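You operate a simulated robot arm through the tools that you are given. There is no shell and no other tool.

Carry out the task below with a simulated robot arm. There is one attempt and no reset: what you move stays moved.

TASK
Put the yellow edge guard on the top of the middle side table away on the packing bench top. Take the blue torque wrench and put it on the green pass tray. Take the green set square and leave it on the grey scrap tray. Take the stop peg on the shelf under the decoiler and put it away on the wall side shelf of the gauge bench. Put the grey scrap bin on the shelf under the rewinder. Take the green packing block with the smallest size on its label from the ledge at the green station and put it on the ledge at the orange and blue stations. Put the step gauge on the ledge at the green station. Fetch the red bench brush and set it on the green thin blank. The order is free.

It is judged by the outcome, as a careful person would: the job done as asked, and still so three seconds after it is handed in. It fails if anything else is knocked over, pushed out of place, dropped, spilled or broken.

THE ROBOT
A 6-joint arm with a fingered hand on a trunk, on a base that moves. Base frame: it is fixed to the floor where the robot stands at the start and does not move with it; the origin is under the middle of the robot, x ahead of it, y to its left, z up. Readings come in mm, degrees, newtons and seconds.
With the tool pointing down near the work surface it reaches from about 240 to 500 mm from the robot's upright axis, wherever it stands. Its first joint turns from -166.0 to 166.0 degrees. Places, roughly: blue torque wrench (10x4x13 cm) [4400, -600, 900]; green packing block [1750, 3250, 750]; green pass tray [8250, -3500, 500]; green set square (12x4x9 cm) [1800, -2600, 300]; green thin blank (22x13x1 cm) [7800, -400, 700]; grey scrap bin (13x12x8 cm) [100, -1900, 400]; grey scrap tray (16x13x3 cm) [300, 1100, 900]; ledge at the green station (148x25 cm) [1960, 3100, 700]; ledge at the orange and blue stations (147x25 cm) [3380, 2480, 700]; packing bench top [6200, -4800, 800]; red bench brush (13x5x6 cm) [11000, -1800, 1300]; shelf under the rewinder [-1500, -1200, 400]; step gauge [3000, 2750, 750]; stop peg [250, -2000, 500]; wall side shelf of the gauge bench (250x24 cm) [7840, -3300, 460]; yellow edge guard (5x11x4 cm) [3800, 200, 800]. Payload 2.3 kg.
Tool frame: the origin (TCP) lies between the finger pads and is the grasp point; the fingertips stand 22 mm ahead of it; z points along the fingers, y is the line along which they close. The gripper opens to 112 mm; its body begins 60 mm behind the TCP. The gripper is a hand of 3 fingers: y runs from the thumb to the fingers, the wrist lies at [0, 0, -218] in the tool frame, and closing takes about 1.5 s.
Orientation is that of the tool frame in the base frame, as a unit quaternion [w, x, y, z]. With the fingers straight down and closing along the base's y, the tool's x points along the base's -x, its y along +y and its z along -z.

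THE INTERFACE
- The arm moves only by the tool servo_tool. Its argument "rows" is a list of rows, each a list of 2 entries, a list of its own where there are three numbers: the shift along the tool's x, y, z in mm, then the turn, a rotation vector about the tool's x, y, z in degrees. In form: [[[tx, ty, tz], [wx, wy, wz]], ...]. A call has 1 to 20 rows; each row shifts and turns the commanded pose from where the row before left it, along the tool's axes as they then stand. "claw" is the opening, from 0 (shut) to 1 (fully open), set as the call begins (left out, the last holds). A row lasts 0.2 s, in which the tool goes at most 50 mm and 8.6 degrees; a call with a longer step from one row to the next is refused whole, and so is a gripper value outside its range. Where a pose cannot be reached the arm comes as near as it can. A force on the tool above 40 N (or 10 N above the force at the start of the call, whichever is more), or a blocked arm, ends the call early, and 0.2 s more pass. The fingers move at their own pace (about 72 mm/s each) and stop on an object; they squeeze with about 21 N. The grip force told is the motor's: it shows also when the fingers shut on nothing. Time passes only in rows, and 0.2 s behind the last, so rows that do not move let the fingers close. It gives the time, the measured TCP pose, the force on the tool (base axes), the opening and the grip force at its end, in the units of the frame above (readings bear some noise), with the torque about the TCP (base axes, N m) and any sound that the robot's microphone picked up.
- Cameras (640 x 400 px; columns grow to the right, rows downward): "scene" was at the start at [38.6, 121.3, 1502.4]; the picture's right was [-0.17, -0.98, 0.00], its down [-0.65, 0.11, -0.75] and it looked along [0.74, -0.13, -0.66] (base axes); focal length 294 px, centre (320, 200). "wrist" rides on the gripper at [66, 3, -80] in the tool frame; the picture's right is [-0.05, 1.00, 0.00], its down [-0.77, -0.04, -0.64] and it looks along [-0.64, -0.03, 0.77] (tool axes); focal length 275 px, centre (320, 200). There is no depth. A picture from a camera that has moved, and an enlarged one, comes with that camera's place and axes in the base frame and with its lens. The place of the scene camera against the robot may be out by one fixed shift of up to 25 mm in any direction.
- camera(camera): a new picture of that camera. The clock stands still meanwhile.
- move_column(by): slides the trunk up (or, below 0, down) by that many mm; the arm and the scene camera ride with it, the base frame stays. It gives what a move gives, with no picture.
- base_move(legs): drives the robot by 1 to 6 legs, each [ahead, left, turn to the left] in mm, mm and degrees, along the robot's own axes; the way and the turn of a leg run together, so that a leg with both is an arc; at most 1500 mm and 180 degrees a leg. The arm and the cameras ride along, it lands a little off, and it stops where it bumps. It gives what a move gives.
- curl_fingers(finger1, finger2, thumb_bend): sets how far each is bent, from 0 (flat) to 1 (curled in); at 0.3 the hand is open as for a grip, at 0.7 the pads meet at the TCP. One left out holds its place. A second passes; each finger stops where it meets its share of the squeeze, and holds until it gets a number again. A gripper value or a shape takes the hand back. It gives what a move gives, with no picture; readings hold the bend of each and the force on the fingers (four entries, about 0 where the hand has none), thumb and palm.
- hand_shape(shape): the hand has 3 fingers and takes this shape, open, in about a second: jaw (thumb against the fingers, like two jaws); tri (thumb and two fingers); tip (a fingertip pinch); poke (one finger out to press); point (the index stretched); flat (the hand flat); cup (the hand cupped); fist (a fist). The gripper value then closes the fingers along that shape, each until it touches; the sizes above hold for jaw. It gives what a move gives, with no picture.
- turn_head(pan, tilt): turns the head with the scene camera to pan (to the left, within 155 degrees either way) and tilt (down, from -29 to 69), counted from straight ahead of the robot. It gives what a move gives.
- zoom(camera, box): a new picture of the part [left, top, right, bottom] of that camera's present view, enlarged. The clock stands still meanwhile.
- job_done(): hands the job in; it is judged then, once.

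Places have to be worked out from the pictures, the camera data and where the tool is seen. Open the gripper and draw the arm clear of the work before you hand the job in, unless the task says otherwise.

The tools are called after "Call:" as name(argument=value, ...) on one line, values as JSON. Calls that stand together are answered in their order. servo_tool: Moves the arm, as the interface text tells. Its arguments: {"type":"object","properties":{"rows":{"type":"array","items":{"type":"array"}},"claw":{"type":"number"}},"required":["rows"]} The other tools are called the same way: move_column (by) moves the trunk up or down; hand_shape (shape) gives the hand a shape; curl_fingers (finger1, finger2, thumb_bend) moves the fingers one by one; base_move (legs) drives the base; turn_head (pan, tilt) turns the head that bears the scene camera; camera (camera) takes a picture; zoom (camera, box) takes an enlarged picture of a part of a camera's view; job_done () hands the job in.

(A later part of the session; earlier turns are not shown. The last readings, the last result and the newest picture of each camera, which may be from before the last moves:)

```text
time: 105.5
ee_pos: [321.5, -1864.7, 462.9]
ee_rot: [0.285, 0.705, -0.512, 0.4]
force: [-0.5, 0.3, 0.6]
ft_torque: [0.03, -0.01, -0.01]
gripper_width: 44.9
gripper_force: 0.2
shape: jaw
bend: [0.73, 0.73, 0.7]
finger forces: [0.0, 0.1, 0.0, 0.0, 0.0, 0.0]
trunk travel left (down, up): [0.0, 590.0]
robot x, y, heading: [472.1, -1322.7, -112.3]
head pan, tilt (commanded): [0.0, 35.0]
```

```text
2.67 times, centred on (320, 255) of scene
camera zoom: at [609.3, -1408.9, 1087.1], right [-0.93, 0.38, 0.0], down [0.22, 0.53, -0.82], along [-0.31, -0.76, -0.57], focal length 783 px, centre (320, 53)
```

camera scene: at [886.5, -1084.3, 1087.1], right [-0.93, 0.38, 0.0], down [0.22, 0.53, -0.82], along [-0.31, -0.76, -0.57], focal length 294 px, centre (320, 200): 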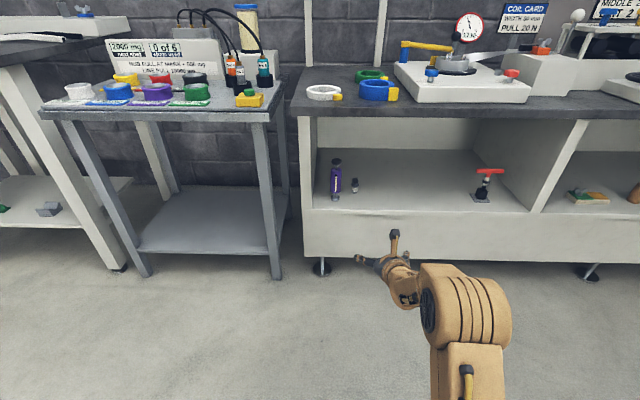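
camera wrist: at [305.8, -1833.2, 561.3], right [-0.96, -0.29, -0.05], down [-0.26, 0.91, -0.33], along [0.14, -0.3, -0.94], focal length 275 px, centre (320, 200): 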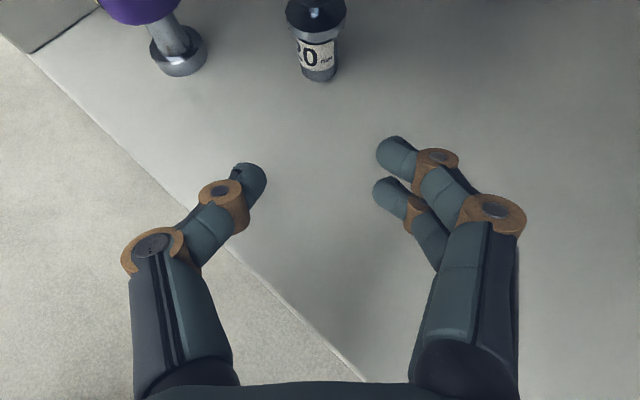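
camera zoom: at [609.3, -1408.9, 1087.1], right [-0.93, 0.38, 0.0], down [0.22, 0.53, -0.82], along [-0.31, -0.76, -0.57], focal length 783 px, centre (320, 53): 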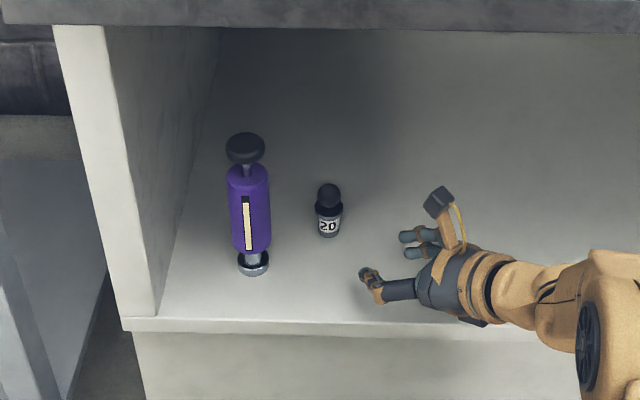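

The peg lies right on the approach line, centred between thumb and fingers. I advance 100 mm.

Call:
servo_tool(rows=[[[10.3, 0, 17.1], [0, 0, 0]], [[10.3, 0, 17.1], [0, 0, 0]], [[10.3, 0, 17.1], [0, 0, 0]], [[10.3, 0, 17.1], [0, 0, 0]], [[10.3, 0, 17.1], [0, 0, 0]], [[0, 0, 0], [0, 0, 0]]])

Call:
camera(camera="wrist")

Call:
zoom(camera="scene", box=[200, 180, 440, 330])

```text
time: 106.9
ee_pos: [351.4, -1960.6, 462.6]
ee_rot: [0.284, 0.705, -0.512, 0.399]
force: [0.7, 0.0, -0.8]
ft_torque: [0.01, 0.03, 0.02]
gripper_width: 45.0
gripper_force: 0.0
shape: jaw
bend: [0.73, 0.73, 0.7]
finger forces: [0.0, 0.0, 0.0, 0.0, 0.0, 0.0]
trunk travel left (down, up): [0.0, 590.0]
robot x, y, heading: [474.1, -1326.4, -112.5]
head pan, tilt (commanded): [0.0, 35.0]
```

```text
taken
camera wrist: at [337.3, -1929.0, 560.6], right [-0.96, -0.29, -0.05], down [-0.26, 0.91, -0.33], along [0.14, -0.3, -0.94], focal length 275 px, centre (320, 200)
```

wrist: 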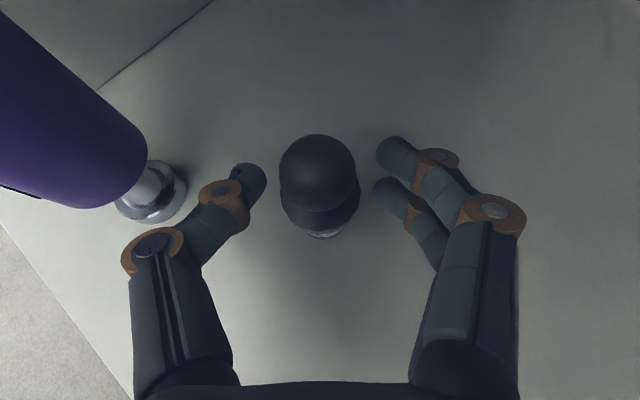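

```text
2.67 times, centred on (320, 255) of scene
camera zoom: at [609.3, -1409.0, 1087.1], right [-0.93, 0.38, 0.0], down [0.22, 0.53, -0.82], along [-0.31, -0.76, -0.57], focal length 783 px, centre (320, 53)
```

zoom: 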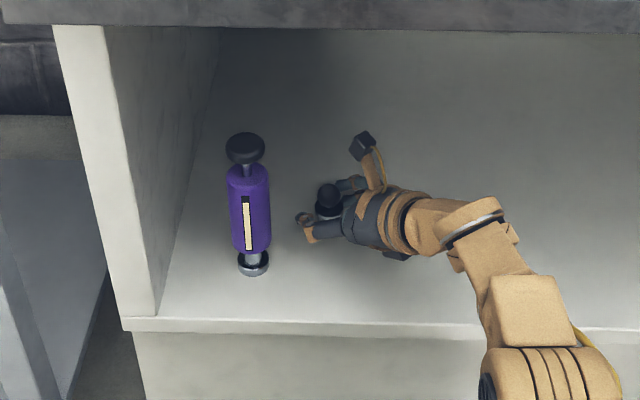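

The peg stands centred between the pads. I close the hand.

Call:
servo_tool(rows=[[[-2.5, 0, 1.5], [0, 0, 0]], [[0, 0, 0], [0, 0, 0]], [[0, 0, 0], [0, 0, 0]], [[0, 0, 0], [0, 0, 0]], [[0, 0, 0], [0, 0, 0]], [[0, 0, 0], [0, 0, 0]]], claw=0)

Call:
camera(camera="wrist")

Call:
zoom(camera="scene", box=[200, 180, 440, 330])

```text
time: 108.3
ee_pos: [351.6, -1959.7, 459.5]
ee_rot: [0.285, 0.705, -0.512, 0.399]
force: [0.4, 0.8, 0.3]
ft_torque: [0.02, 0.0, -0.02]
gripper_width: 0.0
gripper_force: 21.0
shape: jaw
bend: [0.7, 0.71, 0.73]
finger forces: [0.1, 0.0, 0.0, 0.0, 0.1, 0.0]
trunk travel left (down, up): [0.0, 590.0]
robot x, y, heading: [470.7, -1324.2, -112.3]
head pan, tilt (commanded): [0.0, 35.0]
```

```text
taken
camera wrist: at [337.2, -1928.7, 557.8], right [-0.96, -0.29, -0.05], down [-0.26, 0.91, -0.33], along [0.14, -0.3, -0.94], focal length 275 px, centre (320, 200)
```

wrist: 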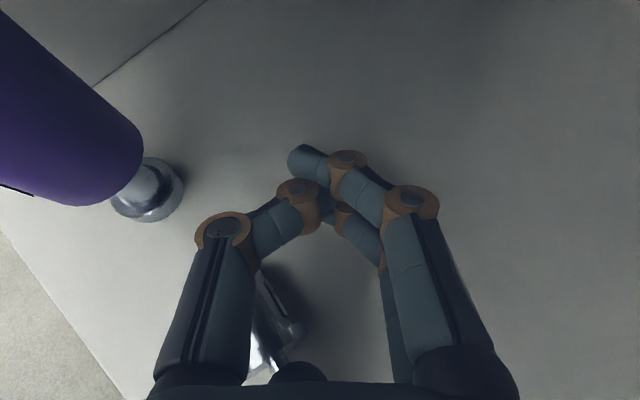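

```text
2.67 times, centred on (320, 255) of scene
camera zoom: at [609.3, -1408.9, 1087.1], right [-0.93, 0.38, 0.0], down [0.22, 0.53, -0.82], along [-0.31, -0.76, -0.57], focal length 783 px, centre (320, 53)
```

zoom: 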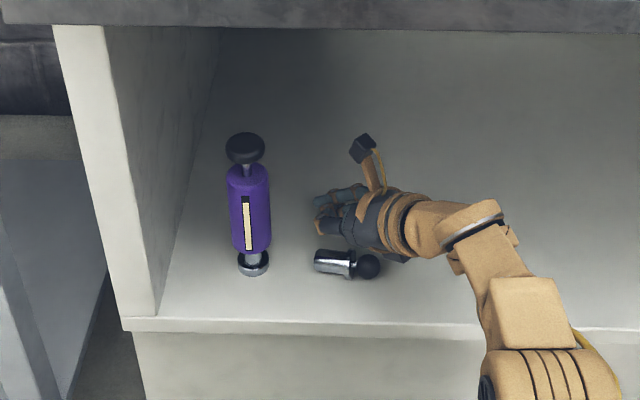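

The peg was squeezed out and now lies on its side on the shelf under the palm. I lift the hand straight up 70 mm, closed, so as not to touch it, and look.

Call:
servo_tool(rows=[[[8.6, 0, -5.2], [0, 0, 0]], [[8.6, 0, -5.2], [0, 0, 0]], [[8.6, 0, -5.2], [0, 0, 0]], [[8.6, 0, -5.2], [0, 0, 0]], [[8.6, 0, -5.2], [0, 0, 0]], [[8.6, 0, -5.2], [0, 0, 0]], [[8.6, 0, -5.2], [0, 0, 0]], [[8.6, 0, -5.2], [0, 0, 0]], [[0, 0, 0], [0, 0, 0]]])

Call:
camera(camera="wrist")

Call:
zoom(camera="scene", box=[200, 180, 440, 330])

```text
time: 110.3
ee_pos: [351.2, -1960.7, 539.3]
ee_rot: [0.285, 0.705, -0.512, 0.399]
force: [-0.3, -0.6, -0.6]
ft_torque: [0.0, -0.02, 0.03]
gripper_width: 0.0
gripper_force: 21.0
shape: jaw
bend: [0.7, 0.71, 0.73]
finger forces: [0.1, 0.1, 0.1, 0.0, 0.0, 0.0]
trunk travel left (down, up): [0.0, 590.0]
robot x, y, heading: [473.8, -1323.9, -112.4]
head pan, tilt (commanded): [0.0, 35.0]
```

```text
taken
camera wrist: at [337.5, -1928.6, 637.4], right [-0.96, -0.29, -0.05], down [-0.26, 0.91, -0.33], along [0.14, -0.3, -0.94], focal length 275 px, centre (320, 200)
```

wrist: 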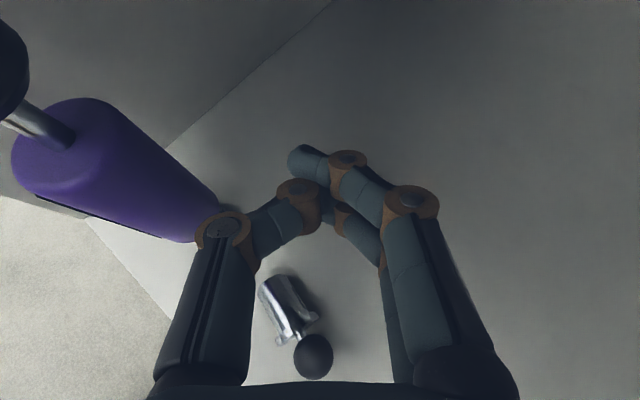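

```text
2.67 times, centred on (320, 255) of scene
camera zoom: at [609.3, -1408.9, 1087.1], right [-0.93, 0.38, 0.0], down [0.22, 0.53, -0.82], along [-0.31, -0.76, -0.57], focal length 783 px, centre (320, 53)
```

zoom: 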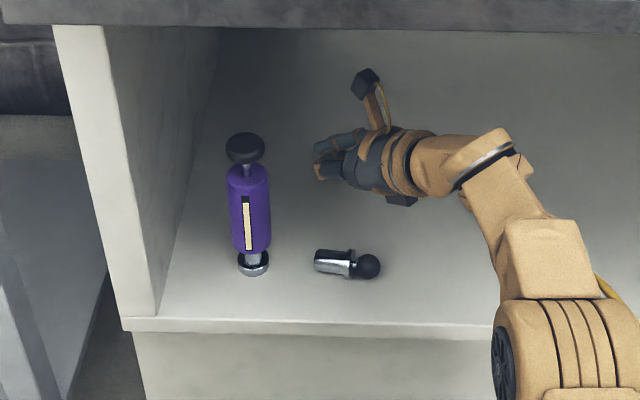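

The peg lies on its side near the shelf's front edge, knob to my right. I want it upright at the end, so I'll grasp it from above across its body with the knob toward the tool's x, then pitch the hand later. First I back out 300 mm and bring the tool to vertical in free space.

Call:
base_move(legs=[[-320, 0, 0]])

Call:
servo_tool(rows=[[[0, 0, 0], [0, -8.5, 0]], [[0, 0, 0], [0, -8.5, 0]], [[0, 0, 0], [0, -8.5, 0]], [[0, 0, 0], [0, -8.5, 0]], [[0, 0, 0], [0, -8.5, 0]], [[0, 0, 0], [0, -8.5, 0]], [[0, 0, 0], [0, -7.8, 0]], [[0, 0, 0], [0, 0, 0]]], claw=0.5)

```text
time: 112.5
ee_pos: [473.6, -1665.1, 539.3]
ee_rot: [0.285, 0.705, -0.511, 0.4]
force: [0.4, 0.8, 0.3]
ft_torque: [0.01, 0.0, 0.0]
gripper_width: 0.2
gripper_force: 21.0
shape: jaw
bend: [0.7, 0.71, 0.73]
finger forces: [0.0, 0.0, 0.0, 0.1, 0.1, 0.1]
trunk travel left (down, up): [0.0, 590.0]
robot x, y, heading: [595.4, -1030.6, -112.1]
head pan, tilt (commanded): [0.0, 35.0]
```

```text
time: 114.3
ee_pos: [493.0, -1507.9, 523.1]
ee_rot: [0.001, 0.81, -0.586, 0.007]
force: [-0.5, -0.2, 0.1]
ft_torque: [-0.02, -0.01, 0.04]
gripper_width: 55.7
gripper_force: 0.0
shape: jaw
bend: [0.73, 0.73, 0.7]
finger forces: [0.1, 0.1, 0.1, 0.1, 0.0, 0.0]
out of reach, approached as far as the arm can: row 1, 2, 3, 4, 5, 6, 7
trunk travel left (down, up): [0.0, 590.0]
robot x, y, heading: [592.6, -1031.7, -112.0]
head pan, tilt (commanded): [0.0, 35.0]
```

With the tool vertical the reach is ~490 mm, enough if I come closer. I turn the hand about its axis (back through its starting side) so that tool x points along the peg toward its knob.

Call:
servo_tool(rows=[[[-10, 0, 0], [0, 0, -8.44]], [[0, 0, 0], [0, 0, -8.44]], [[0, 0, 0], [0, 0, -8.44]], [[0, 0, 0], [0, 0, -8.44]], [[0, 0, 0], [0, 0, -8.44]], [[0, 0, 0], [0, 0, -8.44]], [[0, 0, 0], [0, 0, -8.44]], [[0, 0, 0], [0, 0, -8.44]], [[0, 0, 0], [0, 0, -8.44]], [[0, 0, 0], [0, 0, -8.44]], [[0, 0, 0], [0, 0, -8.44]], [[0, 0, 0], [0, 0, -8.44]], [[0, 0, 0], [0, 0, -8.44]]])

Call:
servo_tool(rows=[[[0, 0, 0], [0, 0, -8.44]], [[0, 0, 0], [0, 0, -8.44]], [[0, 0, 0], [0, 0, -8.44]], [[0, 0, 0], [0, 0, -8.44]], [[0, 0, 0], [0, 0, -8.44]], [[0, 0, 0], [0, 0, -8.44]], [[0, 0, 0], [0, 0, -8.44]], [[0, 0, 0], [0, 0, -8.44]], [[0, 0, 0], [0, 0, -8.44]], [[0, 0, 0], [0, 0, -8.44]], [[0, 0, 0], [0, 0, -8.44]], [[0, 0, 0], [0, 0, -8.44]], [[0, 0, 0], [0, 0, 0]]])

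Call:
camera(camera="scene")

Call:
camera(camera="wrist")

```text
time: 117.1
ee_pos: [490.5, -1496.9, 522.8]
ee_rot: [0.0, 0.945, 0.328, 0.004]
force: [0.1, 0.1, -0.4]
ft_torque: [0.03, -0.01, -0.02]
gripper_width: 55.7
gripper_force: 0.0
shape: jaw
bend: [0.73, 0.73, 0.7]
finger forces: [0.0, 0.0, 0.0, 0.0, 0.0, 0.1]
trunk travel left (down, up): [0.0, 590.0]
robot x, y, heading: [594.3, -1029.1, -112.2]
head pan, tilt (commanded): [0.0, 35.0]
```

```text
time: 119.9
ee_pos: [508.7, -1485.6, 512.1]
ee_rot: [0.001, 0.349, 0.937, -0.001]
force: [0.2, 0.3, -0.5]
ft_torque: [-0.03, -0.01, 0.02]
gripper_width: 55.5
gripper_force: 0.0
shape: jaw
bend: [0.73, 0.73, 0.7]
finger forces: [0.0, 0.0, 0.1, 0.1, 0.0, 0.0]
out of reach, approached as far as the arm can: row 12
trunk travel left (down, up): [0.0, 590.0]
robot x, y, heading: [596.5, -1030.0, -112.1]
head pan, tilt (commanded): [0.0, 35.0]
```

```text
taken
camera scene: at [730.0, -1114.1, 1087.1], right [-0.93, 0.38, 0.0], down [0.22, 0.53, -0.82], along [-0.31, -0.76, -0.57], focal length 294 px, centre (320, 200)
```

scene: 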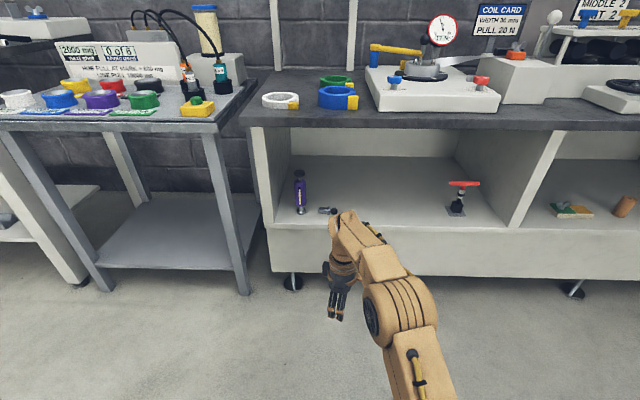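

```text
taken
camera wrist: at [460.3, -1439.0, 591.6], right [0.69, 0.73, 0.0], down [0.56, -0.53, 0.64], along [0.46, -0.44, -0.77], focal length 275 px, centre (320, 200)
```

wrist: 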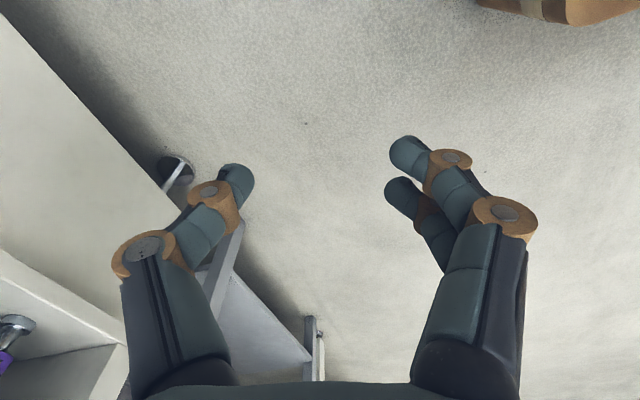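

Tool x now points along the peg's knob direction. I lower to z≈482 (tips above the lying peg) and drive in 380 mm, slightly left, then check with the wrist camera.

Call:
servo_tool(rows=[[[0, 0, 15], [0, 0, 0]], [[0, 0, 15], [0, 0, 0]], [[0, 0, 0], [0, 0, 0]]])

Call:
base_move(legs=[[370, 26, 0]])

Call:
camera(camera="scene")

Call:
camera(camera="wrist")

```text
time: 120.7
ee_pos: [509.7, -1483.9, 481.1]
ee_rot: [0.002, 0.346, 0.938, 0.003]
force: [0.3, -0.2, 0.1]
ft_torque: [-0.01, -0.01, 0.02]
gripper_width: 55.4
gripper_force: 0.2
shape: jaw
bend: [0.73, 0.73, 0.7]
finger forces: [0.0, 0.0, 0.1, 0.1, 0.0, 0.0]
trunk travel left (down, up): [0.0, 590.0]
robot x, y, heading: [598.2, -1030.4, -112.2]
head pan, tilt (commanded): [0.0, 35.0]
```

```text
time: 123.1
ee_pos: [391.7, -1843.8, 480.8]
ee_rot: [0.003, 0.346, 0.938, 0.002]
force: [0.0, -0.1, 0.3]
ft_torque: [-0.02, -0.02, 0.01]
gripper_width: 55.8
gripper_force: 0.1
shape: jaw
bend: [0.73, 0.73, 0.7]
finger forces: [0.0, 0.0, 0.1, 0.1, 0.0, 0.0]
trunk travel left (down, up): [0.0, 590.0]
robot x, y, heading: [475.4, -1392.6, -112.4]
head pan, tilt (commanded): [0.0, 35.0]
```

```text
taken
camera scene: at [611.1, -1473.5, 1087.1], right [-0.93, 0.38, 0.0], down [0.22, 0.53, -0.82], along [-0.31, -0.76, -0.57], focal length 294 px, centre (320, 200)
```

scene: 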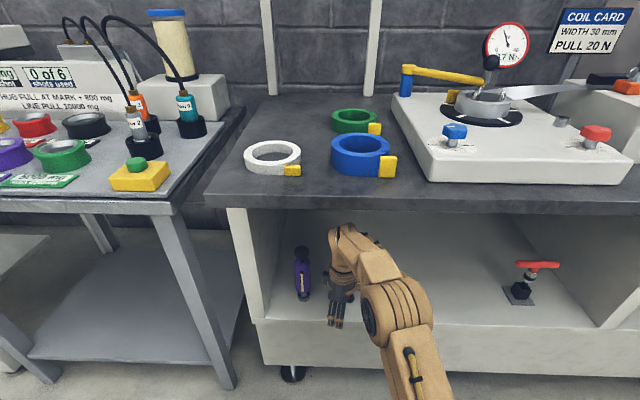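

```text
taken
camera wrist: at [342.0, -1799.1, 561.1], right [0.68, 0.73, 0.01], down [0.56, -0.53, 0.64], along [0.47, -0.43, -0.77], focal length 275 px, centre (320, 200)
```

wrist: 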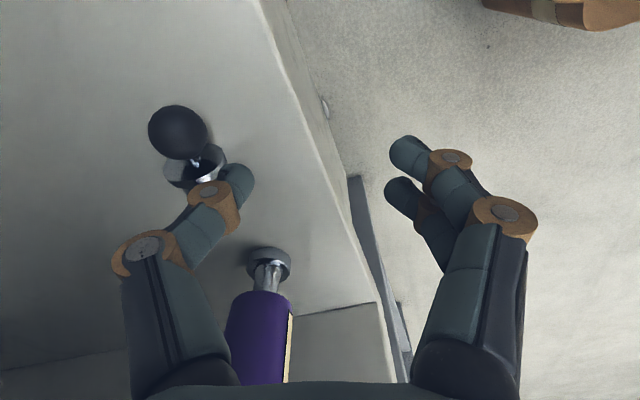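

Knob is at about (340,−1891); the grip point is 72 mm straight ahead of the hand. I drive 72 mm ahead with the tips passing above the peg.

Call:
base_move(legs=[[72, 0, 0]])

Call:
camera(camera="wrist")

Call:
camera(camera="scene")

```text
time: 124.1
ee_pos: [363.4, -1909.8, 481.7]
ee_rot: [0.003, 0.346, 0.938, 0.003]
force: [0.1, -0.2, 0.1]
ft_torque: [0.0, 0.02, 0.01]
gripper_width: 55.6
gripper_force: 0.2
shape: jaw
bend: [0.73, 0.73, 0.7]
finger forces: [0.1, 0.0, 0.1, 0.1, 0.1, 0.0]
trunk travel left (down, up): [0.0, 590.0]
robot x, y, heading: [446.6, -1461.4, -112.2]
head pan, tilt (commanded): [0.0, 35.0]
```

```text
taken
camera wrist: at [314.6, -1866.0, 561.1], right [0.68, 0.73, 0.01], down [0.56, -0.53, 0.64], along [0.47, -0.43, -0.77], focal length 275 px, centre (320, 200)
```

wrist: 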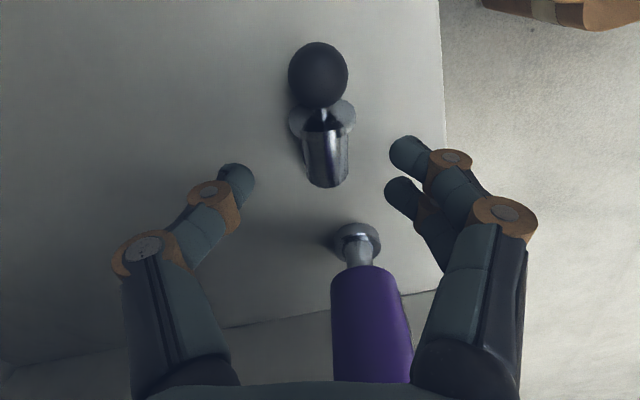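

```text
taken
camera scene: at [583.9, -1540.4, 1087.1], right [-0.93, 0.38, 0.0], down [0.22, 0.53, -0.82], along [-0.31, -0.76, -0.57], focal length 294 px, centre (320, 200)
```

scene: 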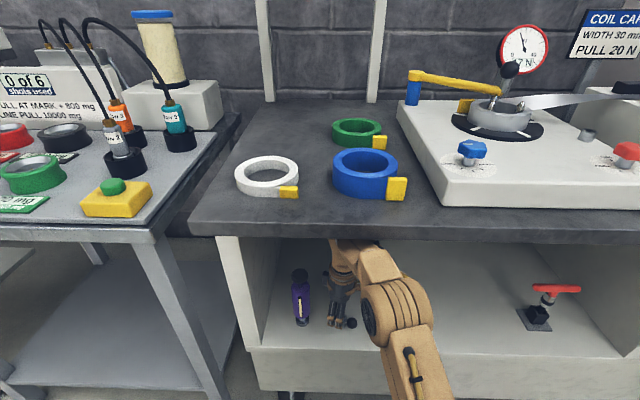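

The peg is now between thumb and fingers in view. Before descending I check the clearance between my hand and the purple pump.

Call:
zoom(camera="scene", box=[260, 230, 420, 350])

Call:
zoom(camera="wrist", box=[220, 40, 440, 240])

```text
3.33 times, centred on (340, 290) of scene
camera zoom: at [583.9, -1540.4, 1087.1], right [-0.93, 0.38, 0.0], down [0.22, 0.53, -0.82], along [-0.31, -0.76, -0.57], focal length 979 px, centre (253, -100)
```

zoom: 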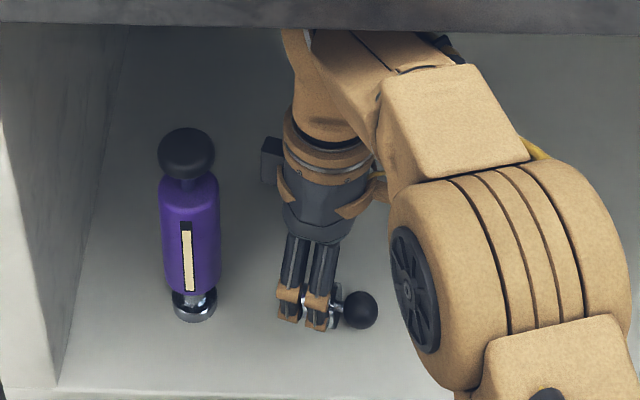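

```text
2.00 times, centred on (330, 140) of wrist
camera zoom: at [314.6, -1866.0, 561.1], right [0.68, 0.73, 0.01], down [0.56, -0.53, 0.64], along [0.47, -0.43, -0.77], focal length 551 px, centre (300, 320)
```

zoom: 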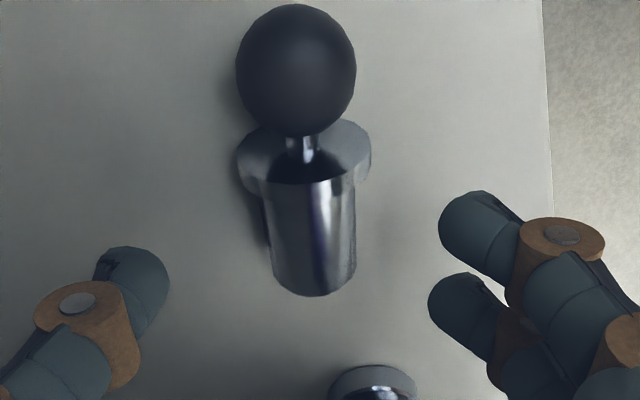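

The gap to the pump is about 25 mm. I shift 6 mm toward the body's middle and 2.7 mm sideways, then lower to z≈445 in steps.

Call:
servo_tool(rows=[[[-6, 2.7, 0], [0, 0, 0]], [[0, 0, 12], [0, 0, 0]], [[0, 0, 12], [0, 0, 0]], [[0, 0, 12], [0, 0, 0]], [[0, 0, 0], [0, 0, 0]]])

Call:
zoom(camera="wrist", box=[160, 40, 480, 240])

Call:
zoom(camera="scene", box=[260, 230, 420, 350])

```text
time: 125.3
ee_pos: [368.8, -1912.6, 445.3]
ee_rot: [0.003, 0.346, 0.938, 0.002]
force: [1.0, 0.8, -0.1]
ft_torque: [0.01, -0.03, -0.03]
gripper_width: 55.7
gripper_force: 0.2
shape: jaw
bend: [0.73, 0.73, 0.7]
finger forces: [0.0, 0.0, 0.1, 0.0, 0.1, 0.0]
trunk travel left (down, up): [0.0, 590.0]
robot x, y, heading: [446.9, -1457.0, -112.3]
head pan, tilt (commanded): [0.0, 35.0]
```

```text
2.00 times, centred on (320, 140) of wrist
camera zoom: at [320.4, -1867.6, 525.1], right [0.68, 0.73, 0.01], down [0.56, -0.53, 0.64], along [0.47, -0.43, -0.77], focal length 551 px, centre (320, 320)
```

zoom: 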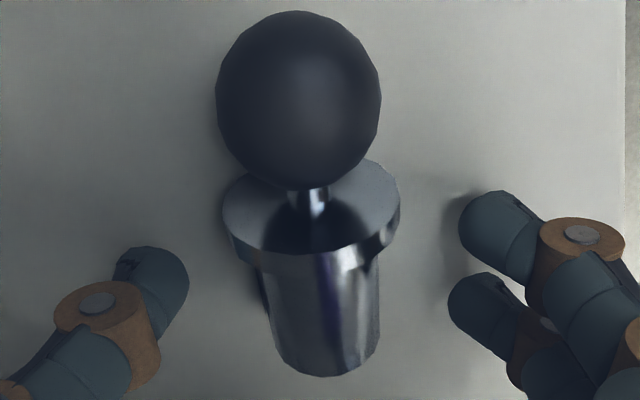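

```text
3.33 times, centred on (340, 290) of scene
camera zoom: at [583.9, -1540.5, 1087.1], right [-0.93, 0.38, 0.0], down [0.22, 0.53, -0.82], along [-0.31, -0.76, -0.57], focal length 979 px, centre (253, -100)
```

zoom: 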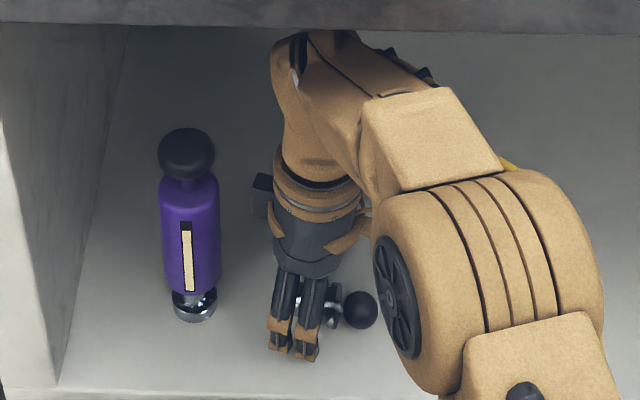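

The fingers straddle the body. I shift 4 mm more toward the body's end and close.

Call:
servo_tool(rows=[[[-4, 0, 1], [0, 0, 0]], [[0, 0, 0], [0, 0, 0]]], claw=0.5)

Call:
servo_tool(rows=[[[0, 0, 0], [0, 0, 0]], [[0, 0, 0], [0, 0, 0]], [[0, 0, 0], [0, 0, 0]], [[0, 0, 0], [0, 0, 0]], [[0, 0, 0], [0, 0, 0]], [[0, 0, 0], [0, 0, 0]]], claw=0)

Call:
zoom(camera="wrist", box=[160, 40, 480, 240])

```text
time: 125.9
ee_pos: [372.1, -1914.3, 443.4]
ee_rot: [0.004, 0.346, 0.938, 0.002]
force: [0.0, -0.4, -0.1]
ft_torque: [0.01, -0.01, 0.03]
gripper_width: 55.7
gripper_force: 0.1
shape: jaw
bend: [0.73, 0.73, 0.7]
finger forces: [0.0, 0.1, 0.1, 0.1, 0.1, 0.0]
trunk travel left (down, up): [0.0, 590.0]
robot x, y, heading: [447.5, -1458.7, -112.0]
head pan, tilt (commanded): [0.0, 35.0]
```

```text
time: 127.3
ee_pos: [372.3, -1913.1, 444.5]
ee_rot: [0.002, 0.346, 0.938, 0.002]
force: [0.3, -0.7, -0.6]
ft_torque: [-0.02, -0.02, 0.01]
gripper_width: 17.3
gripper_force: 20.8
shape: jaw
bend: [0.73, 0.73, 0.7]
finger forces: [9.3, 9.0, 0.1, 0.1, 18.2, 0.1]
trunk travel left (down, up): [0.0, 590.0]
robot x, y, heading: [451.1, -1461.9, -112.5]
head pan, tilt (commanded): [0.0, 35.0]
```

```text
2.00 times, centred on (320, 140) of wrist
camera zoom: at [323.3, -1870.3, 524.3], right [0.68, 0.73, 0.01], down [0.56, -0.53, 0.64], along [0.47, -0.43, -0.77], focal length 551 px, centre (320, 320)
```

zoom: 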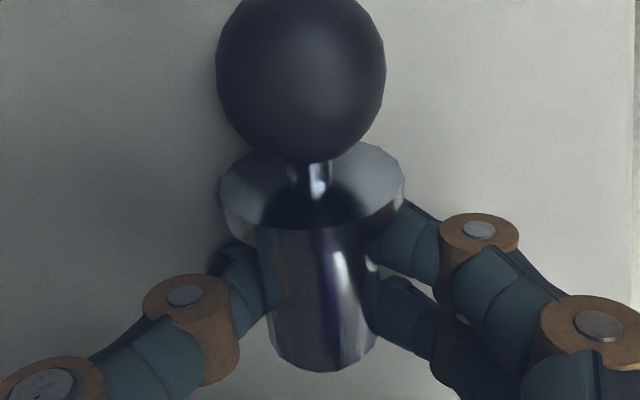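

A firm grip on the peg's body (9+9 against 18 N). I lift 35 mm and check.

Call:
servo_tool(rows=[[[0, 0, -9], [0, 0, 0]], [[0, 0, -9], [0, 0, 0]], [[0, 0, -9], [0, 0, 0]], [[0, 0, -9], [0, 0, 0]], [[0, 0, 0], [0, 0, 0]]])

Call:
zoom(camera="wrist", box=[160, 40, 480, 240])

Call:
zoom(camera="scene", box=[260, 230, 420, 350])

```text
time: 128.5
ee_pos: [372.0, -1915.7, 480.7]
ee_rot: [0.003, 0.345, 0.939, 0.003]
force: [-0.5, 0.7, -1.6]
ft_torque: [-0.01, 0.0, 0.01]
gripper_width: 17.0
gripper_force: 21.4
shape: jaw
bend: [0.73, 0.73, 0.7]
finger forces: [9.3, 8.9, 0.0, 0.1, 18.3, 0.0]
trunk travel left (down, up): [0.0, 590.0]
robot x, y, heading: [448.8, -1455.9, -111.9]
head pan, tilt (commanded): [0.0, 35.0]
```

```text
2.00 times, centred on (320, 140) of wrist
camera zoom: at [322.5, -1870.5, 560.2], right [0.68, 0.73, 0.01], down [0.56, -0.53, 0.64], along [0.47, -0.43, -0.77], focal length 551 px, centre (320, 320)
```

zoom: 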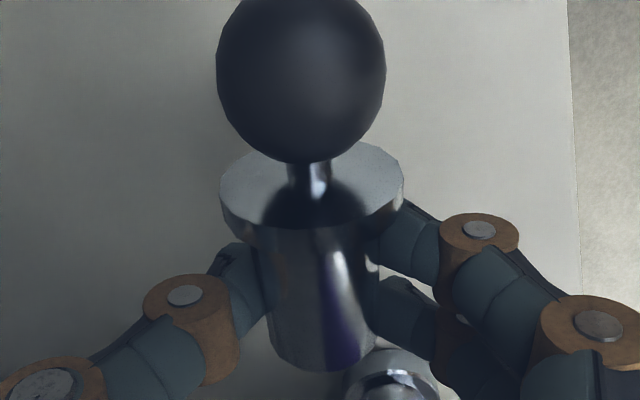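

```text
3.33 times, centred on (340, 290) of scene
camera zoom: at [583.9, -1540.7, 1087.1], right [-0.93, 0.38, 0.0], down [0.22, 0.53, -0.82], along [-0.31, -0.76, -0.57], focal length 979 px, centre (253, -100)
```

zoom: 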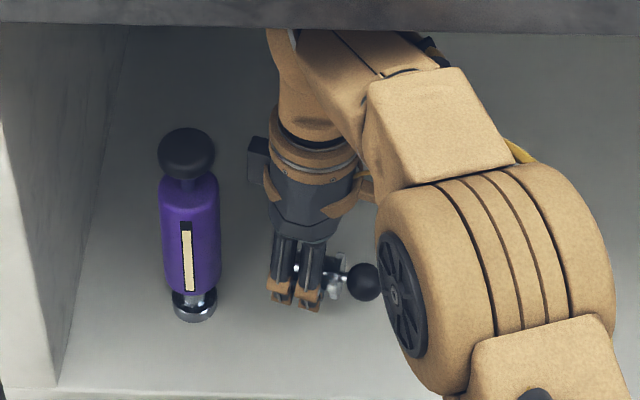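

The peg is held well. I shift the hand 15 mm away from the pump, then back out.

Call:
servo_tool(rows=[[[8, 0, 0], [0, 0, 0]], [[7, 0, 0], [0, 0, 0]], [[0, 0, 0], [0, 0, 0]]])

Call:
base_move(legs=[[-450, 0, 0]])

Call:
camera(camera="wrist")

Call:
camera(camera="scene")

```text
time: 129.3
ee_pos: [361.0, -1904.2, 479.9]
ee_rot: [0.003, 0.346, 0.938, 0.002]
force: [-0.2, 0.3, -2.3]
ft_torque: [-0.01, -0.02, -0.01]
gripper_width: 17.3
gripper_force: 21.0
shape: jaw
bend: [0.73, 0.73, 0.7]
finger forces: [9.3, 8.8, 0.1, 0.1, 18.1, 0.1]
trunk travel left (down, up): [0.0, 590.0]
robot x, y, heading: [446.9, -1455.6, -112.1]
head pan, tilt (commanded): [0.0, 35.0]
```

```text
time: 132.0
ee_pos: [528.0, -1490.5, 479.6]
ee_rot: [0.003, 0.35, 0.937, 0.003]
force: [0.2, 0.2, -1.3]
ft_torque: [0.02, 0.01, 0.0]
gripper_width: 17.1
gripper_force: 21.0
shape: jaw
bend: [0.73, 0.73, 0.7]
finger forces: [9.4, 8.9, 0.1, 0.1, 18.2, 0.0]
trunk travel left (down, up): [0.0, 590.0]
robot x, y, heading: [615.4, -1045.0, -112.5]
head pan, tilt (commanded): [0.0, 35.0]
```

```text
taken
camera wrist: at [478.8, -1445.5, 559.6], right [0.69, 0.72, 0.01], down [0.55, -0.54, 0.64], along [0.46, -0.44, -0.77], focal length 275 px, centre (320, 200)
```

wrist: 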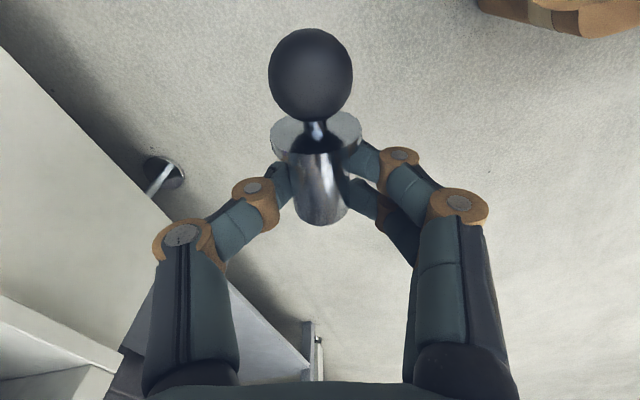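

```text
taken
camera scene: at [753.3, -1127.9, 1087.1], right [-0.92, 0.38, 0.0], down [0.22, 0.53, -0.82], along [-0.31, -0.76, -0.57], focal length 294 px, centre (320, 200)
```

scene: 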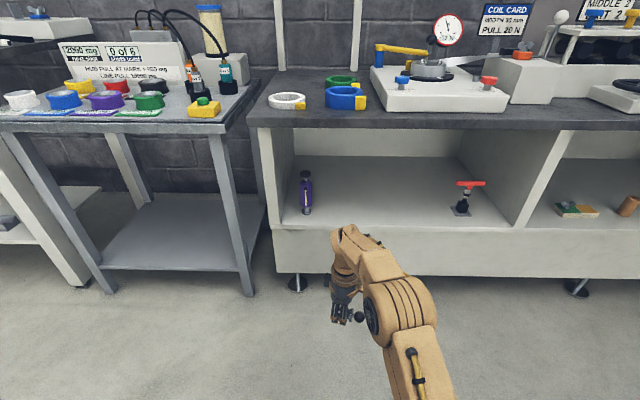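

The peg is secured. I raise the trunk for a good view, turn left 90° to face along the room and look down the corridor toward the gauge bench.

Call:
move_column(by=400)

Call:
base_move(legs=[[0, 0, 90]])

Call:
turn_head(pan=0, tilt=15)

Call:
camera(camera="scene")

Call:
camera(camera="wrist")

```text
time: 135.8
ee_pos: [528.0, -1491.3, 879.8]
ee_rot: [0.003, 0.35, 0.937, 0.002]
force: [-0.5, 0.5, -1.3]
ft_torque: [-0.06, -0.03, 0.02]
gripper_width: 17.0
gripper_force: 20.9
shape: jaw
bend: [0.73, 0.73, 0.7]
finger forces: [9.5, 8.9, 0.0, 0.1, 18.1, 0.1]
trunk travel left (down, up): [-400.0, 190.0]
robot x, y, heading: [616.0, -1040.6, -112.7]
head pan, tilt (commanded): [0.0, 35.0]
```

```text
time: 140.0
ee_pos: [1064.0, -1143.0, 878.6]
ee_rot: [-0.001, -0.406, 0.914, 0.003]
force: [-0.4, 0.4, -1.2]
ft_torque: [0.01, -0.04, 0.01]
gripper_width: 16.9
gripper_force: 21.0
shape: jaw
bend: [0.73, 0.73, 0.7]
finger forces: [9.2, 8.8, 0.0, 0.0, 18.0, 0.0]
trunk travel left (down, up): [-400.0, 190.0]
robot x, y, heading: [619.5, -1043.6, -23.8]
head pan, tilt (commanded): [0.0, 35.0]
```

```text
time: 140.8
ee_pos: [1064.7, -1142.1, 879.1]
ee_rot: [0.0, -0.405, 0.914, 0.004]
force: [0.4, 0.1, -1.5]
ft_torque: [0.03, -0.01, -0.01]
gripper_width: 17.1
gripper_force: 20.7
shape: jaw
bend: [0.73, 0.73, 0.7]
finger forces: [9.3, 8.8, 0.0, 0.1, 18.1, 0.1]
trunk travel left (down, up): [-400.0, 190.0]
robot x, y, heading: [619.2, -1042.7, -23.7]
head pan, tilt (commanded): [0.0, 15.0]
```

```text
taken
camera scene: at [721.8, -932.4, 1519.1], right [-0.4, -0.92, 0.0], down [-0.24, 0.1, -0.97], along [0.88, -0.39, -0.26], focal length 294 px, centre (320, 200)
```

scene: 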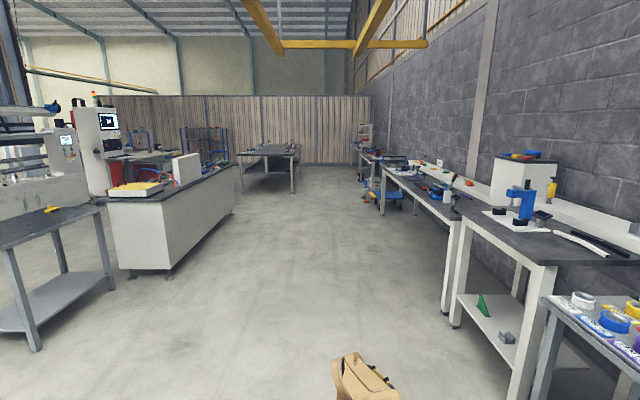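

```text
taken
camera wrist: at [1017.2, -1191.0, 959.6], right [-0.71, 0.71, 0.01], down [0.55, 0.54, 0.64], along [0.45, 0.46, -0.77], focal length 275 px, centre (320, 200)
```

wrist: 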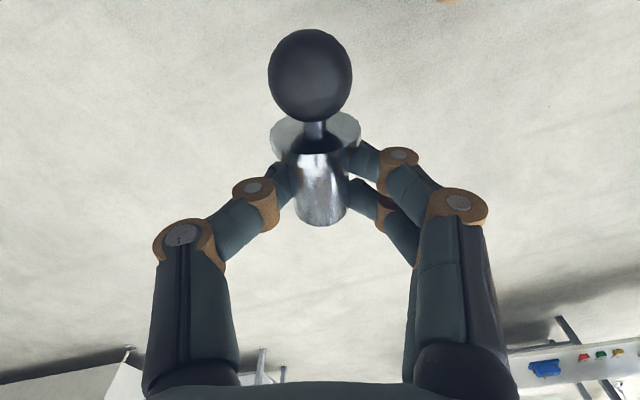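

The corridor is clear; the gauge bench is the table ahead-left (near end ~6.3 m away) and the green set square is on the lower shelf at right. I drive 4 × 1400 mm down the corridor.

Call:
base_move(legs=[[0, 0, 1.2], [1400, 0, 0], [1400, 0, 0], [1400, 0, 0], [1400, 0, 0]])

Call:
camera(camera="scene")

```text
time: 168.1
ee_pos: [6292.1, -3279.8, 879.7]
ee_rot: [0.0, -0.417, 0.909, 0.003]
force: [-0.3, 0.1, -1.6]
ft_torque: [0.08, 0.01, -0.02]
gripper_width: 16.6
gripper_force: 20.9
shape: jaw
bend: [0.73, 0.73, 0.7]
finger forces: [9.1, 8.8, 0.0, 0.1, 17.9, 0.0]
trunk travel left (down, up): [-400.0, 190.0]
robot x, y, heading: [5843.2, -3190.2, -22.1]
head pan, tilt (commanded): [0.0, 15.0]
```

```text
taken
camera scene: at [5944.4, -3079.4, 1519.1], right [-0.38, -0.93, 0.0], down [-0.24, 0.1, -0.97], along [0.89, -0.37, -0.26], focal length 294 px, centre (320, 200)
```

scene: 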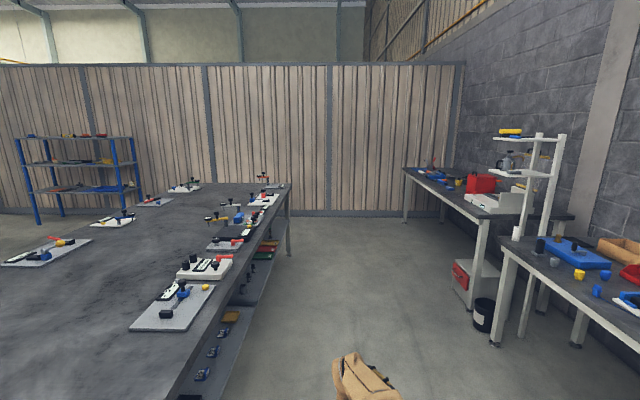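

The gauge bench with its wall-side lower shelf is on my left now. I drive another 1200 mm and look left at the shelf.

Call:
base_move(legs=[[1200, 0, 0]])

Call:
turn_head(pan=70, tilt=40)

Call:
camera(camera="scene")

Call:
turn_head(pan=30, tilt=35)

Call:
camera(camera="scene")

```text
time: 174.2
ee_pos: [7397.8, -3729.9, 879.3]
ee_rot: [0.0, -0.419, 0.908, 0.004]
force: [-0.1, -0.1, -1.9]
ft_torque: [-0.01, -0.05, 0.0]
gripper_width: 16.7
gripper_force: 20.7
shape: jaw
bend: [0.73, 0.73, 0.71]
finger forces: [9.2, 8.8, 0.1, 0.0, 17.9, 0.0]
trunk travel left (down, up): [-400.0, 190.0]
robot x, y, heading: [6951.4, -3643.8, -22.0]
head pan, tilt (commanded): [0.0, 15.0]
```

```text
time: 175.6
ee_pos: [7397.5, -3730.1, 880.1]
ee_rot: [0.0, -0.419, 0.908, 0.003]
force: [0.7, 0.6, -1.3]
ft_torque: [0.02, -0.04, 0.0]
gripper_width: 17.0
gripper_force: 20.7
shape: jaw
bend: [0.73, 0.73, 0.71]
finger forces: [9.2, 8.8, 0.0, 0.0, 17.9, 0.1]
trunk travel left (down, up): [-400.0, 190.0]
robot x, y, heading: [6949.9, -3644.0, -22.0]
head pan, tilt (commanded): [70.0, 40.0]
```

```text
taken
camera scene: at [7020.0, -3432.4, 1479.6], right [0.74, -0.67, 0.0], down [-0.43, -0.48, -0.77], along [0.51, 0.57, -0.64], focal length 294 px, centre (320, 200)
```

scene: 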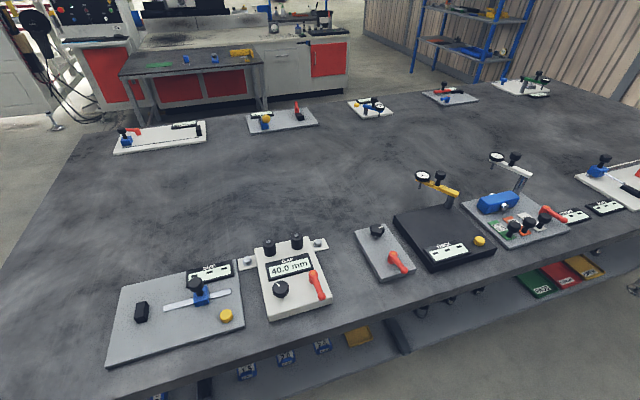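

```text
time: 176.7
ee_pos: [7398.4, -3731.3, 880.0]
ee_rot: [0.0, -0.418, 0.908, 0.003]
force: [1.0, -0.1, -1.8]
ft_torque: [0.03, -0.03, -0.01]
gripper_width: 16.7
gripper_force: 20.7
shape: jaw
bend: [0.73, 0.73, 0.71]
finger forces: [9.2, 8.8, 0.1, 0.1, 17.9, 0.1]
trunk travel left (down, up): [-400.0, 190.0]
robot x, y, heading: [6951.1, -3640.2, -22.0]
head pan, tilt (commanded): [30.0, 35.0]
```

```text
taken
camera scene: at [7050.2, -3483.3, 1487.1], right [0.14, -0.99, 0.0], down [-0.57, -0.08, -0.82], along [0.81, 0.11, -0.57], focal length 294 px, centre (320, 200)
```

scene: 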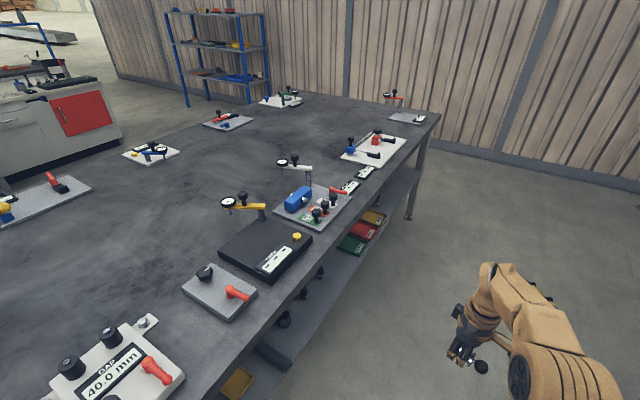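

The small labelled trays (green, red, orange) stand on the wall-side shelf ahead. I strafe 350 mm away from the bench for room, turn to face it, lower the trunk partly and look at the shelf.

Call:
base_move(legs=[[0, -350, 0], [0, 0, 89.5]])

Call:
move_column(by=-300)

Call:
turn_head(pan=0, tilt=30)

Call:
camera(camera="scene")

Call:
zoom(camera="scene", box=[0, 150, 320, 350])

Call:
zoom(camera="scene", box=[320, 150, 640, 350])

```text
time: 182.7
ee_pos: [6911.5, -3515.1, 879.4]
ee_rot: [0.003, 0.935, -0.354, -0.002]
force: [0.6, -0.2, -1.9]
ft_torque: [0.01, -0.01, 0.0]
gripper_width: 16.6
gripper_force: 21.1
shape: jaw
bend: [0.73, 0.73, 0.71]
finger forces: [9.1, 8.7, 0.0, 0.0, 17.8, 0.0]
trunk travel left (down, up): [-400.0, 190.0]
robot x, y, heading: [6820.3, -3965.0, 67.2]
head pan, tilt (commanded): [30.0, 35.0]
```

```text
time: 185.7
ee_pos: [6912.5, -3515.4, 579.7]
ee_rot: [0.003, 0.935, -0.354, -0.003]
force: [-0.1, -0.2, -1.8]
ft_torque: [0.03, 0.04, 0.01]
gripper_width: 16.8
gripper_force: 21.3
shape: jaw
bend: [0.73, 0.73, 0.71]
finger forces: [9.1, 8.7, 0.0, 0.0, 17.7, 0.1]
trunk travel left (down, up): [-100.0, 490.0]
robot x, y, heading: [6822.4, -3961.3, 67.1]
head pan, tilt (commanded): [30.0, 35.0]
```

```text
time: 186.7
ee_pos: [6913.2, -3514.6, 580.3]
ee_rot: [0.003, 0.936, -0.353, -0.003]
force: [0.3, 0.3, -2.0]
ft_torque: [0.08, 0.03, -0.01]
gripper_width: 16.5
gripper_force: 21.7
shape: jaw
bend: [0.73, 0.73, 0.71]
finger forces: [9.1, 8.7, 0.0, 0.0, 17.8, 0.0]
trunk travel left (down, up): [-100.0, 490.0]
robot x, y, heading: [6816.4, -3967.7, 67.1]
head pan, tilt (commanded): [0.0, 30.0]
```

```text
taken
camera scene: at [6717.4, -3884.5, 1194.9], right [0.92, -0.39, 0.0], down [-0.19, -0.46, -0.87], along [0.34, 0.8, -0.5], focal length 294 px, centre (320, 200)
```

scene: 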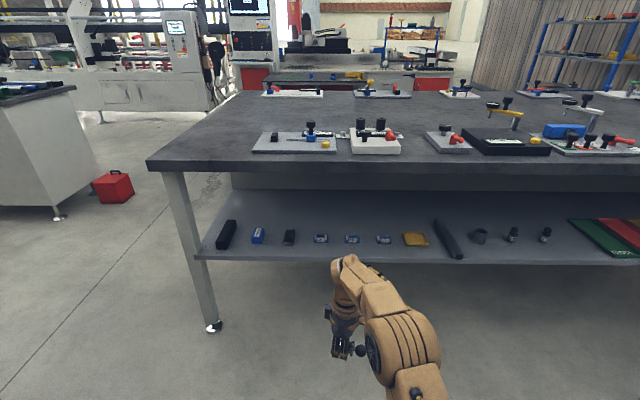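

```text
2.00 times, centred on (160, 250) of scene
camera zoom: at [6717.4, -3884.5, 1194.9], right [0.92, -0.39, 0.0], down [-0.19, -0.46, -0.87], along [0.34, 0.8, -0.5], focal length 587 px, centre (640, 100)
```

zoom: 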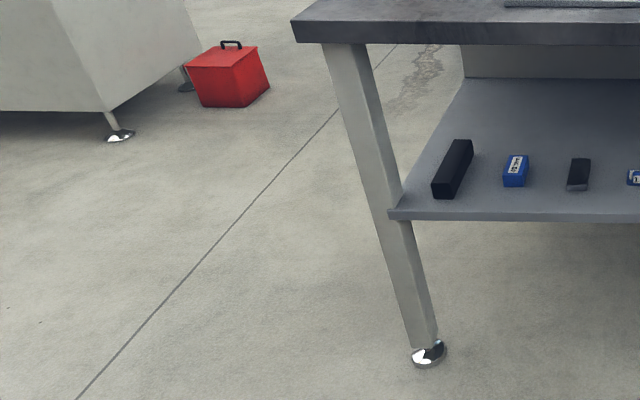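

```text
2.00 times, centred on (480, 250) of scene
camera zoom: at [6717.4, -3884.5, 1194.9], right [0.92, -0.39, 0.0], down [-0.19, -0.46, -0.87], along [0.34, 0.8, -0.5], focal length 587 px, centre (0, 100)
```

zoom: 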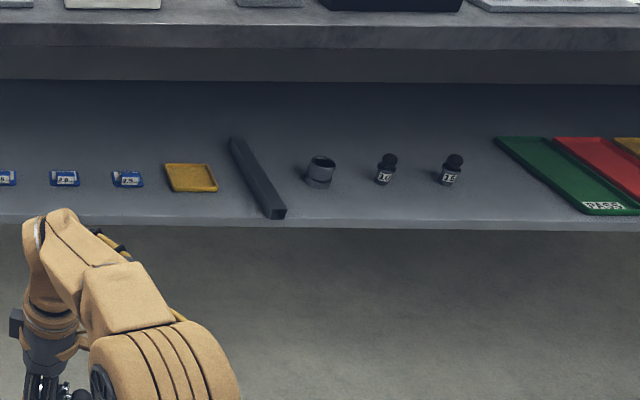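

The shelf holds a row of parts including sister stop pegs "10" and "15" standing upright next to the green PASS tray. I look further right for the most open spot.

Call:
turn_head(pan=-40, tilt=25)

Call:
camera(camera="scene")

Call:
zoom(camera="scene", box=[80, 130, 400, 330])

```text
time: 187.7
ee_pos: [6912.9, -3516.6, 581.0]
ee_rot: [0.002, 0.936, -0.353, -0.002]
force: [-0.6, 0.6, -1.4]
ft_torque: [0.03, 0.02, 0.0]
gripper_width: 16.8
gripper_force: 20.9
shape: jaw
bend: [0.73, 0.73, 0.71]
finger forces: [9.0, 8.6, 0.1, 0.1, 17.7, 0.0]
trunk travel left (down, up): [-100.0, 490.0]
robot x, y, heading: [6820.7, -3962.3, 67.0]
head pan, tilt (commanded): [-40.0, 25.0]
```

```text
taken
camera scene: at [6764.2, -3925.8, 1202.9], right [0.46, -0.89, 0.0], down [-0.38, -0.19, -0.91], along [0.81, 0.41, -0.42], focal length 294 px, centre (320, 200)
```

scene: 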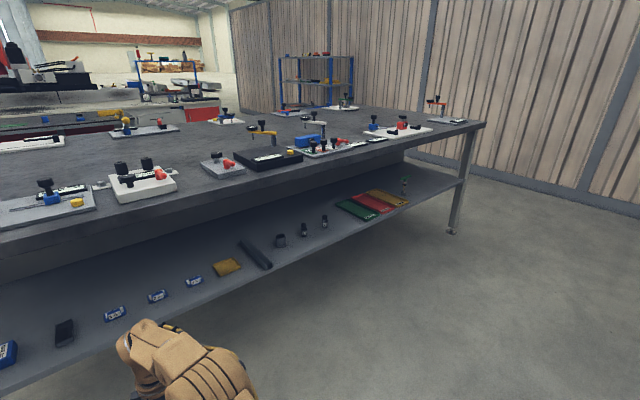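

```text
2.00 times, centred on (240, 230) of scene
camera zoom: at [6764.2, -3925.8, 1202.9], right [0.46, -0.89, 0.0], down [-0.38, -0.19, -0.91], along [0.81, 0.41, -0.42], focal length 587 px, centre (480, 140)
```

zoom: 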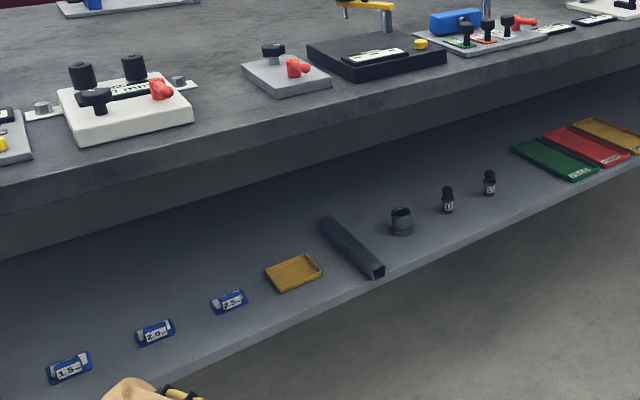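

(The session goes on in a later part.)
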